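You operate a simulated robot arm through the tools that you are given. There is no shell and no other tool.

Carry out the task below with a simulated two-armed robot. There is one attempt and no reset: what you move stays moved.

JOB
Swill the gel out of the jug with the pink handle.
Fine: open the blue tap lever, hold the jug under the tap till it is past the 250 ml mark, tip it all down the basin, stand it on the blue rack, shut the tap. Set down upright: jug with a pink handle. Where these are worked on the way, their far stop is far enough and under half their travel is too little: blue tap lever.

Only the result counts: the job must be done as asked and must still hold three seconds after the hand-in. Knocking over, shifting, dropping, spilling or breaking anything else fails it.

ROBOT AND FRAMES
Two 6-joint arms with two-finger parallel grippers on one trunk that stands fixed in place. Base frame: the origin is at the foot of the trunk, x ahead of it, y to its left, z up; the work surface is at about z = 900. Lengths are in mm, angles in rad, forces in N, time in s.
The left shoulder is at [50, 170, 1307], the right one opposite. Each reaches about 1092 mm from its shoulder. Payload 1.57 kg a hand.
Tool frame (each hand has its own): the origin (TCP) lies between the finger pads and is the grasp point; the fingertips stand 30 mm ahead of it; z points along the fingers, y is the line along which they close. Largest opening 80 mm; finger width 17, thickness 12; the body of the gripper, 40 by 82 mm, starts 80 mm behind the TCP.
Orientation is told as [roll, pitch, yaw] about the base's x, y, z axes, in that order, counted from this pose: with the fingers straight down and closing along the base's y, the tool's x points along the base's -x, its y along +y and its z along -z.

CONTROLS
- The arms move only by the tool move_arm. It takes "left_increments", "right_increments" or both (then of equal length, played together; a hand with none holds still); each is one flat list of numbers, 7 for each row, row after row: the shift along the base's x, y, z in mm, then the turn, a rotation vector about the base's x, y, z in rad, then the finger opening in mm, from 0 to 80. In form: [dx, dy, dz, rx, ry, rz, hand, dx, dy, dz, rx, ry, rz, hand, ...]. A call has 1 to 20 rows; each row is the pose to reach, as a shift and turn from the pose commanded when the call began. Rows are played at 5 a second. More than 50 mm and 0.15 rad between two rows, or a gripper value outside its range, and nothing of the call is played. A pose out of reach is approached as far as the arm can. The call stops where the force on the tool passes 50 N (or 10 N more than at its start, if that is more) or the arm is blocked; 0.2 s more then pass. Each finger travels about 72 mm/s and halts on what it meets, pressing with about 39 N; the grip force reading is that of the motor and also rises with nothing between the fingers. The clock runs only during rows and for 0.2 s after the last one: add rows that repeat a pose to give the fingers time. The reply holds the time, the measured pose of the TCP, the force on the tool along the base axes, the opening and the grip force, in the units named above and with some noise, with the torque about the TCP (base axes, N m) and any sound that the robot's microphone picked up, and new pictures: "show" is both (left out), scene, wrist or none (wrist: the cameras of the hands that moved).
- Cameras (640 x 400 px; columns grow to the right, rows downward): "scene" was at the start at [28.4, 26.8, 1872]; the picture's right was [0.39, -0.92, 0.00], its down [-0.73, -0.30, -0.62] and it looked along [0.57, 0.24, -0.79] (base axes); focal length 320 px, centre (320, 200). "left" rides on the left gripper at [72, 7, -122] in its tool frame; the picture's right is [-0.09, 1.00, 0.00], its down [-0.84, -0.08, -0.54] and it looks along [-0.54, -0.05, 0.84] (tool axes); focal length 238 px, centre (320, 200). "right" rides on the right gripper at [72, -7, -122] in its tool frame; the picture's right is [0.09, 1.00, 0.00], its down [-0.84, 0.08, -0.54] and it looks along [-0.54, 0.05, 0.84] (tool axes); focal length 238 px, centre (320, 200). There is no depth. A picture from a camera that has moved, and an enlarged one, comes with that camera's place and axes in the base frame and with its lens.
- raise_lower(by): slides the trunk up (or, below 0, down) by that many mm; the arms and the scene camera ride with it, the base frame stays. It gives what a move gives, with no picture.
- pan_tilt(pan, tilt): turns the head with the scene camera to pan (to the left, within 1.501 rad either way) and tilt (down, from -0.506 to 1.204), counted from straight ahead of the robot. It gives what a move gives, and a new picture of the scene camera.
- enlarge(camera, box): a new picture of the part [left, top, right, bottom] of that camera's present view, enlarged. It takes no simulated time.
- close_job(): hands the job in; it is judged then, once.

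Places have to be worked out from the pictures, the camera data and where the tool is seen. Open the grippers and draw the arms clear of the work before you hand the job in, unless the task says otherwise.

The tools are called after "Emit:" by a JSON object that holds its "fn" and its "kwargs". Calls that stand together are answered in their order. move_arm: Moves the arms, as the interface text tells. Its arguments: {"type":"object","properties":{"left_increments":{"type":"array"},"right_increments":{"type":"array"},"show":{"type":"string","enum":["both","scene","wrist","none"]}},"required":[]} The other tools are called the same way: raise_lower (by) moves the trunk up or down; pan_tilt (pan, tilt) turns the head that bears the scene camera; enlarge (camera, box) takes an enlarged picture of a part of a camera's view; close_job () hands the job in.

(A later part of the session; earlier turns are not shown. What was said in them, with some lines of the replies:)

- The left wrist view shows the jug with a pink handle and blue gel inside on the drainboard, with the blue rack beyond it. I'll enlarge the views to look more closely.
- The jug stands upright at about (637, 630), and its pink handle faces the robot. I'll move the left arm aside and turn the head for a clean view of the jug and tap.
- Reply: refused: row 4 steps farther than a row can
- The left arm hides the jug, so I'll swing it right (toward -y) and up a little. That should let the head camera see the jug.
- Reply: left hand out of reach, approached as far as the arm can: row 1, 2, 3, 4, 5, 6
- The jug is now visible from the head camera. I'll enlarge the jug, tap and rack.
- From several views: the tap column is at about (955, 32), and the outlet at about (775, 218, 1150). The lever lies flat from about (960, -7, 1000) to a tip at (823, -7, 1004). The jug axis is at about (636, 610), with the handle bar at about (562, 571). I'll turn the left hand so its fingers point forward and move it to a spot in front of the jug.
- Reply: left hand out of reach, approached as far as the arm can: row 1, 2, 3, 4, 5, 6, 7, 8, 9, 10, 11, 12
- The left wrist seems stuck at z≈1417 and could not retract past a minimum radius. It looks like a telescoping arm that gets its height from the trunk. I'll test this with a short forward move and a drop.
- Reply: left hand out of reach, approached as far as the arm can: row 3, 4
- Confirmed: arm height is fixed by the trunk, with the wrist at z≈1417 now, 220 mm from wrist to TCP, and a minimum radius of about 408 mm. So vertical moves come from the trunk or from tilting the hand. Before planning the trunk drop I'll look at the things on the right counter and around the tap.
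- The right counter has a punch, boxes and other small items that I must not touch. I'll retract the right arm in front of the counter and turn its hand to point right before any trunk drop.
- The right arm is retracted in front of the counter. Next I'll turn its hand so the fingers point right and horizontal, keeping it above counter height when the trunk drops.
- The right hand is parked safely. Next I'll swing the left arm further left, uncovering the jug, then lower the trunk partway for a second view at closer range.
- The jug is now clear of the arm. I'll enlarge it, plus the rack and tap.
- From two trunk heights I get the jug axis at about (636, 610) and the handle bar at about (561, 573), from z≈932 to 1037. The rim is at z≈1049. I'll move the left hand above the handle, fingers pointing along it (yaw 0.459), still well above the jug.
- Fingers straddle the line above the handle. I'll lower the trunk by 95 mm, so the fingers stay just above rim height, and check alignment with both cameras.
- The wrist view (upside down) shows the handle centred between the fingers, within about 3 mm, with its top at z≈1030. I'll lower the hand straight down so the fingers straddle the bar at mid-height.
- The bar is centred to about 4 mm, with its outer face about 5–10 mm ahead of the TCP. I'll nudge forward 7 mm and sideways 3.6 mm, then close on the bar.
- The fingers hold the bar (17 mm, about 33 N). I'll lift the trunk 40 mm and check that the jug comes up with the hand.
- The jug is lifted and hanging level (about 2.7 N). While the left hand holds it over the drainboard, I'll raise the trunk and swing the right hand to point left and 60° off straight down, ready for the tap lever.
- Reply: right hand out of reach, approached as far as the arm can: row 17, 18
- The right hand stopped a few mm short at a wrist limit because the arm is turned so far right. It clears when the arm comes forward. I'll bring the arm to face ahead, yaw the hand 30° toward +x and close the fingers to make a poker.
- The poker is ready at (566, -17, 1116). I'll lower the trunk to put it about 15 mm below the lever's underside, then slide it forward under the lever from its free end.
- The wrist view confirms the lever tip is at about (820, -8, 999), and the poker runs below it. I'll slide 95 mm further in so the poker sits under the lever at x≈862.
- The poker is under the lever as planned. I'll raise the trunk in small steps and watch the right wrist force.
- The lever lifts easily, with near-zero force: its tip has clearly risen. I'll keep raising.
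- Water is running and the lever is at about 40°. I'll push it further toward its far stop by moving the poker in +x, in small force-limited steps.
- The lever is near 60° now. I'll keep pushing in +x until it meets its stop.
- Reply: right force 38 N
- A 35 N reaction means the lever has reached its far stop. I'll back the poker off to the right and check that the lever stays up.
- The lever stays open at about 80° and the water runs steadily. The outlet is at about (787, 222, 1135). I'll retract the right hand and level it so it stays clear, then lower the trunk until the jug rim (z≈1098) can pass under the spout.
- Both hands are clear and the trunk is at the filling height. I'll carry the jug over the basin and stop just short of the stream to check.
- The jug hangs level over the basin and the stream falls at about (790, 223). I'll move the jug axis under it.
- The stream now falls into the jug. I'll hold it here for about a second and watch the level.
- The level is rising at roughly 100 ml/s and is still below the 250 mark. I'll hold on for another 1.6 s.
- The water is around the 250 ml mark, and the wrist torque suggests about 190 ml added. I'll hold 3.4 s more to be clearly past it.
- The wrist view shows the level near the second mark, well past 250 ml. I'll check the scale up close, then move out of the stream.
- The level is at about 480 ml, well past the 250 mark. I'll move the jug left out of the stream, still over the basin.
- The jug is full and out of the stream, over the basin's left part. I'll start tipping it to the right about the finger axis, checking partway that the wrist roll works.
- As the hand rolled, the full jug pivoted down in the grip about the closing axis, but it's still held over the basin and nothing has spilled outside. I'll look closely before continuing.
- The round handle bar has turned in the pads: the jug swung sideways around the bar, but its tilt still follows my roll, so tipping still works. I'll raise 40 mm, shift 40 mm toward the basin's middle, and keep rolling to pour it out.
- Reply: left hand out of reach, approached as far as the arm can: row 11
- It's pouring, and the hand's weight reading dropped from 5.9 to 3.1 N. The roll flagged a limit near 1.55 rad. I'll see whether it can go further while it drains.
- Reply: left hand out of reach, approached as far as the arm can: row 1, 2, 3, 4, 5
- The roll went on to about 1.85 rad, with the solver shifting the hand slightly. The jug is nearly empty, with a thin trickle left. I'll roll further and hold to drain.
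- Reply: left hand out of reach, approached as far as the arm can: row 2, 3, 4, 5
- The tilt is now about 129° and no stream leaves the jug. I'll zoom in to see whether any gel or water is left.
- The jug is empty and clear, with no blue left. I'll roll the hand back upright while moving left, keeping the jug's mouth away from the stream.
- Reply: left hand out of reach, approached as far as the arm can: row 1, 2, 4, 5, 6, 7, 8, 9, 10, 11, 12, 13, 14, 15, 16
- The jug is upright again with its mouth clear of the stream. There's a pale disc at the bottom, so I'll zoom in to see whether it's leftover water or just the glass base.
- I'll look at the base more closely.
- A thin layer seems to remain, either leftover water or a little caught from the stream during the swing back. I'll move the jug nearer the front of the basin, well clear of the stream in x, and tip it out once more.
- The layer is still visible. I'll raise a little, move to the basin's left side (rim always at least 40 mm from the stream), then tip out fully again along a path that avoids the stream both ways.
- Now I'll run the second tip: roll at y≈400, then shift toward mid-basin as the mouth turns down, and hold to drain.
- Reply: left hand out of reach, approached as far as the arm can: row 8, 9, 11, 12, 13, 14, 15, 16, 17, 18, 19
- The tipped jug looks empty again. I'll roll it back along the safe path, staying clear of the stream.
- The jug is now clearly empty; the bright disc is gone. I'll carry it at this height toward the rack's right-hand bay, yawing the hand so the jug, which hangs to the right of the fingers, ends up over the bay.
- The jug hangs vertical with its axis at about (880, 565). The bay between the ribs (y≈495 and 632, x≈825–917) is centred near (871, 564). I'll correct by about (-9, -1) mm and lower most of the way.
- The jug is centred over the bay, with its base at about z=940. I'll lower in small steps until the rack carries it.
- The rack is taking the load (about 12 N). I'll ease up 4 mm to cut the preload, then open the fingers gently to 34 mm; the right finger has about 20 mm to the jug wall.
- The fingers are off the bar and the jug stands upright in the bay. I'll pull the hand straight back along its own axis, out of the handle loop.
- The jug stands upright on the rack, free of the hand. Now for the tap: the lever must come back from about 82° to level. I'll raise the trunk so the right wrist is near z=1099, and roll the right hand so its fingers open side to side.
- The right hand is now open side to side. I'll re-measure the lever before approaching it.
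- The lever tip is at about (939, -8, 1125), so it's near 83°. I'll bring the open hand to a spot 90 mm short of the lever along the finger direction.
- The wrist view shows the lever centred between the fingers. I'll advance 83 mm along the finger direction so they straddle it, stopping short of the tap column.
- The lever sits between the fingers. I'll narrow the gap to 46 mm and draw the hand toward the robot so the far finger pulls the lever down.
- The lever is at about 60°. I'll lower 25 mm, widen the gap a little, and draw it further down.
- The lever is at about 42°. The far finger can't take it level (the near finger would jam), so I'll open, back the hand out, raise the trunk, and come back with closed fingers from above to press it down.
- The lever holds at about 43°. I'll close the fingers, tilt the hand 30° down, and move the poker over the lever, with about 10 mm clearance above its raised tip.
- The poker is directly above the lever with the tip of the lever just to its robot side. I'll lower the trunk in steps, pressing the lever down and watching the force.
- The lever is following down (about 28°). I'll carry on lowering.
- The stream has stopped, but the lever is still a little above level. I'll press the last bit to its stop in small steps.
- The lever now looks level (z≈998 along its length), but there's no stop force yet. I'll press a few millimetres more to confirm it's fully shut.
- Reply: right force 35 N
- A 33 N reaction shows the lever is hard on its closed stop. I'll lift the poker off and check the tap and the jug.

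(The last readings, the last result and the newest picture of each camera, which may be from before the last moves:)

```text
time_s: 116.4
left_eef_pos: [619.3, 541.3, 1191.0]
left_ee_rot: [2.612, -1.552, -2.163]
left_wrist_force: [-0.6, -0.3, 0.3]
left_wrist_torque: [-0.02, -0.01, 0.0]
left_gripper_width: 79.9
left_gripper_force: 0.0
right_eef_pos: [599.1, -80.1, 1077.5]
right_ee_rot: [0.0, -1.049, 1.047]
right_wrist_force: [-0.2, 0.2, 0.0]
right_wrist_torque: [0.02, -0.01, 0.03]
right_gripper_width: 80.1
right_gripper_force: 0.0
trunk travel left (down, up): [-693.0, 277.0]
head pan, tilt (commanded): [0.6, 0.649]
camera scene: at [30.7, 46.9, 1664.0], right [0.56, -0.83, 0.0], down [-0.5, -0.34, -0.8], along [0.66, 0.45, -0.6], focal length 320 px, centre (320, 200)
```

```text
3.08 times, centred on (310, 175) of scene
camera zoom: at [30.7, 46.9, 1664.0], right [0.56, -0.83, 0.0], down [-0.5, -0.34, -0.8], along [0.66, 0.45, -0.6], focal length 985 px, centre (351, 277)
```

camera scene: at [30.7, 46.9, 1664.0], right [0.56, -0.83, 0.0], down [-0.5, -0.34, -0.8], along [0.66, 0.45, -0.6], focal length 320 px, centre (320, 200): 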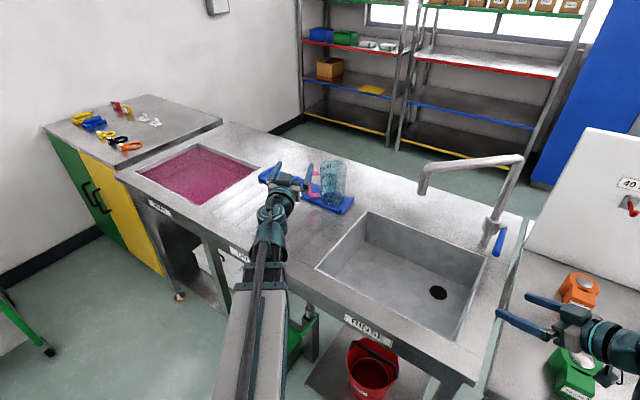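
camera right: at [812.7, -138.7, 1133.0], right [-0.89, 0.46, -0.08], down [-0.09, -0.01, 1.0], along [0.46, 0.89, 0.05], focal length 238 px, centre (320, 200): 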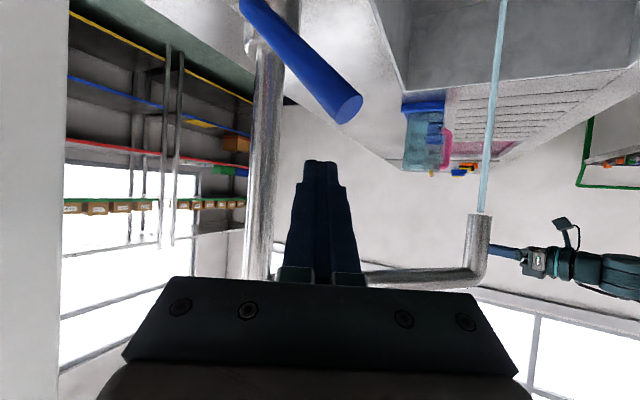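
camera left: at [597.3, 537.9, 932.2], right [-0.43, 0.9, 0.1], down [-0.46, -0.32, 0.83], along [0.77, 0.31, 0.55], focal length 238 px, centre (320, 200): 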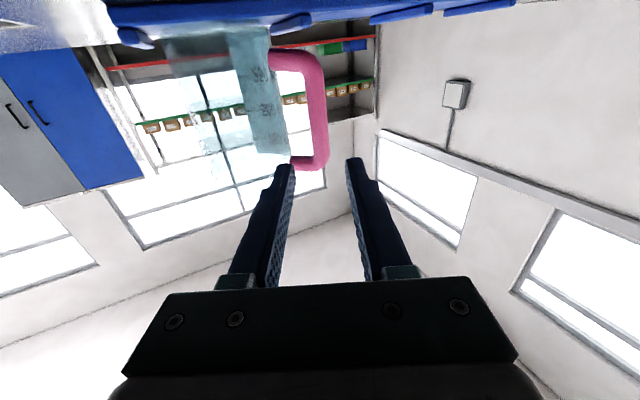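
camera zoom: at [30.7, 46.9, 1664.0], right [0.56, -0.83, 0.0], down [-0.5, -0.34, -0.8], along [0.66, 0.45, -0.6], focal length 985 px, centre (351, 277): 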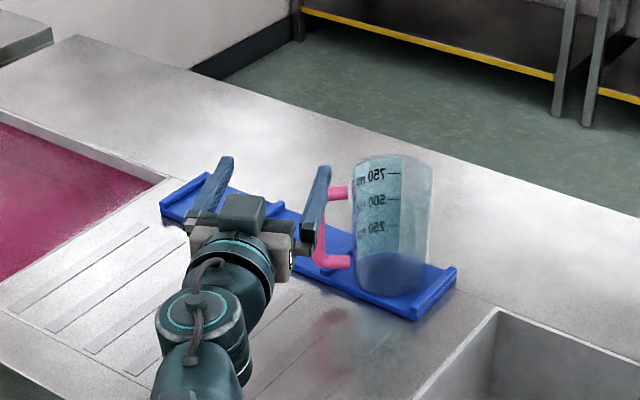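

The tap is shut and the stream is gone. I'll swing the left arm further away for a clear final look at the jug.

Emit:
{"fn": "move_arm", "kwargs": {"left_increments": [-35, 29, 0, 0, 0, 0, 80, -70, 58, 0, 0, 0, 0, 80, -97, 75, 0, 0, 0, 0, 80, -124, 91, 0, 0, 0, 0, 80, -151, 106, 0, 0, 0, 0, 80, -151, 106, 0, 0, 0, 0, 80], "show": "scene"}}

Emit:
{"fn": "enlarge", "kwargs": {"camera": "scene", "box": [250, 120, 370, 230]}}

Emit:
{"fn": "enlarge", "kwargs": {"camera": "scene", "box": [290, 130, 560, 350]}}

```text
time_s: 117.8
left_eef_pos: [466.7, 647.6, 1190.9]
left_ee_rot: [2.61, -1.554, -2.166]
left_wrist_force: [0.2, 0.2, -1.4]
left_wrist_torque: [0.0, -0.03, -0.03]
left_gripper_width: 79.7
left_gripper_force: 0.1
right_eef_pos: [599.0, -81.4, 1077.4]
right_ee_rot: [0.001, -1.047, 1.047]
right_wrist_force: [0.0, -0.2, -0.1]
right_wrist_torque: [0.0, 0.01, 0.0]
right_gripper_width: 80.0
right_gripper_force: 0.0
trunk travel left (down, up): [-693.0, 277.0]
head pan, tilt (commanded): [0.6, 0.649]
camera scene: at [30.6, 46.9, 1664.0], right [0.56, -0.83, 0.0], down [-0.5, -0.34, -0.8], along [0.66, 0.45, -0.6], focal length 320 px, centre (320, 200)
```

scene: 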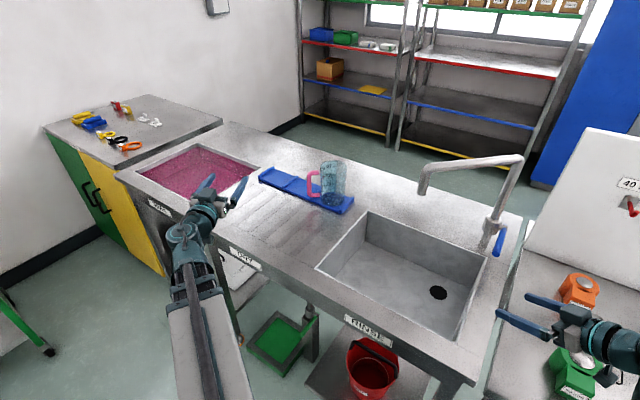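

```text
3.64 times, centred on (310, 175) of scene
camera zoom: at [30.6, 46.9, 1664.0], right [0.56, -0.83, 0.0], down [-0.5, -0.34, -0.8], along [0.66, 0.45, -0.6], focal length 1164 px, centre (356, 291)
```

zoom: 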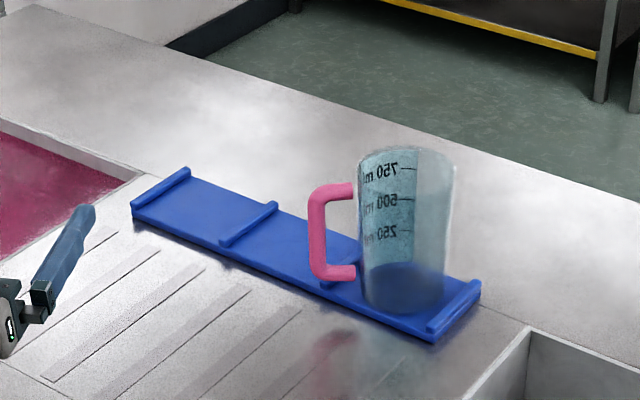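

```text
1.82 times, centred on (425, 240) of scene
camera zoom: at [30.6, 46.9, 1664.0], right [0.56, -0.83, 0.0], down [-0.5, -0.34, -0.8], along [0.66, 0.45, -0.6], focal length 582 px, centre (129, 127)
```

zoom: 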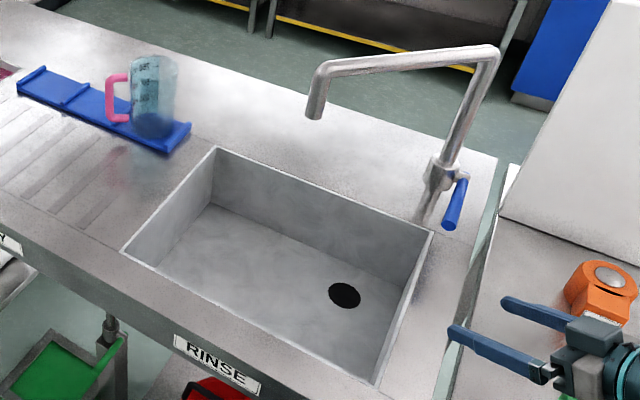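

Final state:
- **Jug:** empty, and standing upright in the rack's bay, with rim and base centres within about 4 mm of vertical.
- **Tap:** lever level on its closed stop, with no stream.
- **Arms:** both grippers open and clear, and nothing else has moved.

I'll hand the job in.

Emit:
{"fn": "close_job", "kwargs": {}}

```text
The job is handed in.
```

The jug with the pink handle has been rinsed and is standing upright and empty on the blue rack. The tap is shut. The job is handed in, but I haven't seen the judge's result.

- **Fill:** I opened the blue lever to its far stop and filled the jug to about 480 ml, well past the 250 ml mark.
- **Tipping out:** I tipped it twice. The full jug pivoted around its round handle as I tipped it, and while turning it back upright a little water was left in it, probably from the running tap. The second tip emptied it; no blue gel or water was visible afterwards.
- **Rack:** The jug sits in the rack's right-hand bay, vertical to within a few millimetres.
- **Tap:** I pressed the lever down to its closed stop, and the stream has stopped.
- **Rest of the bench:** All the water went into the basin as far as I could see, and nothing else was touched or moved. Both grippers are open and clear.
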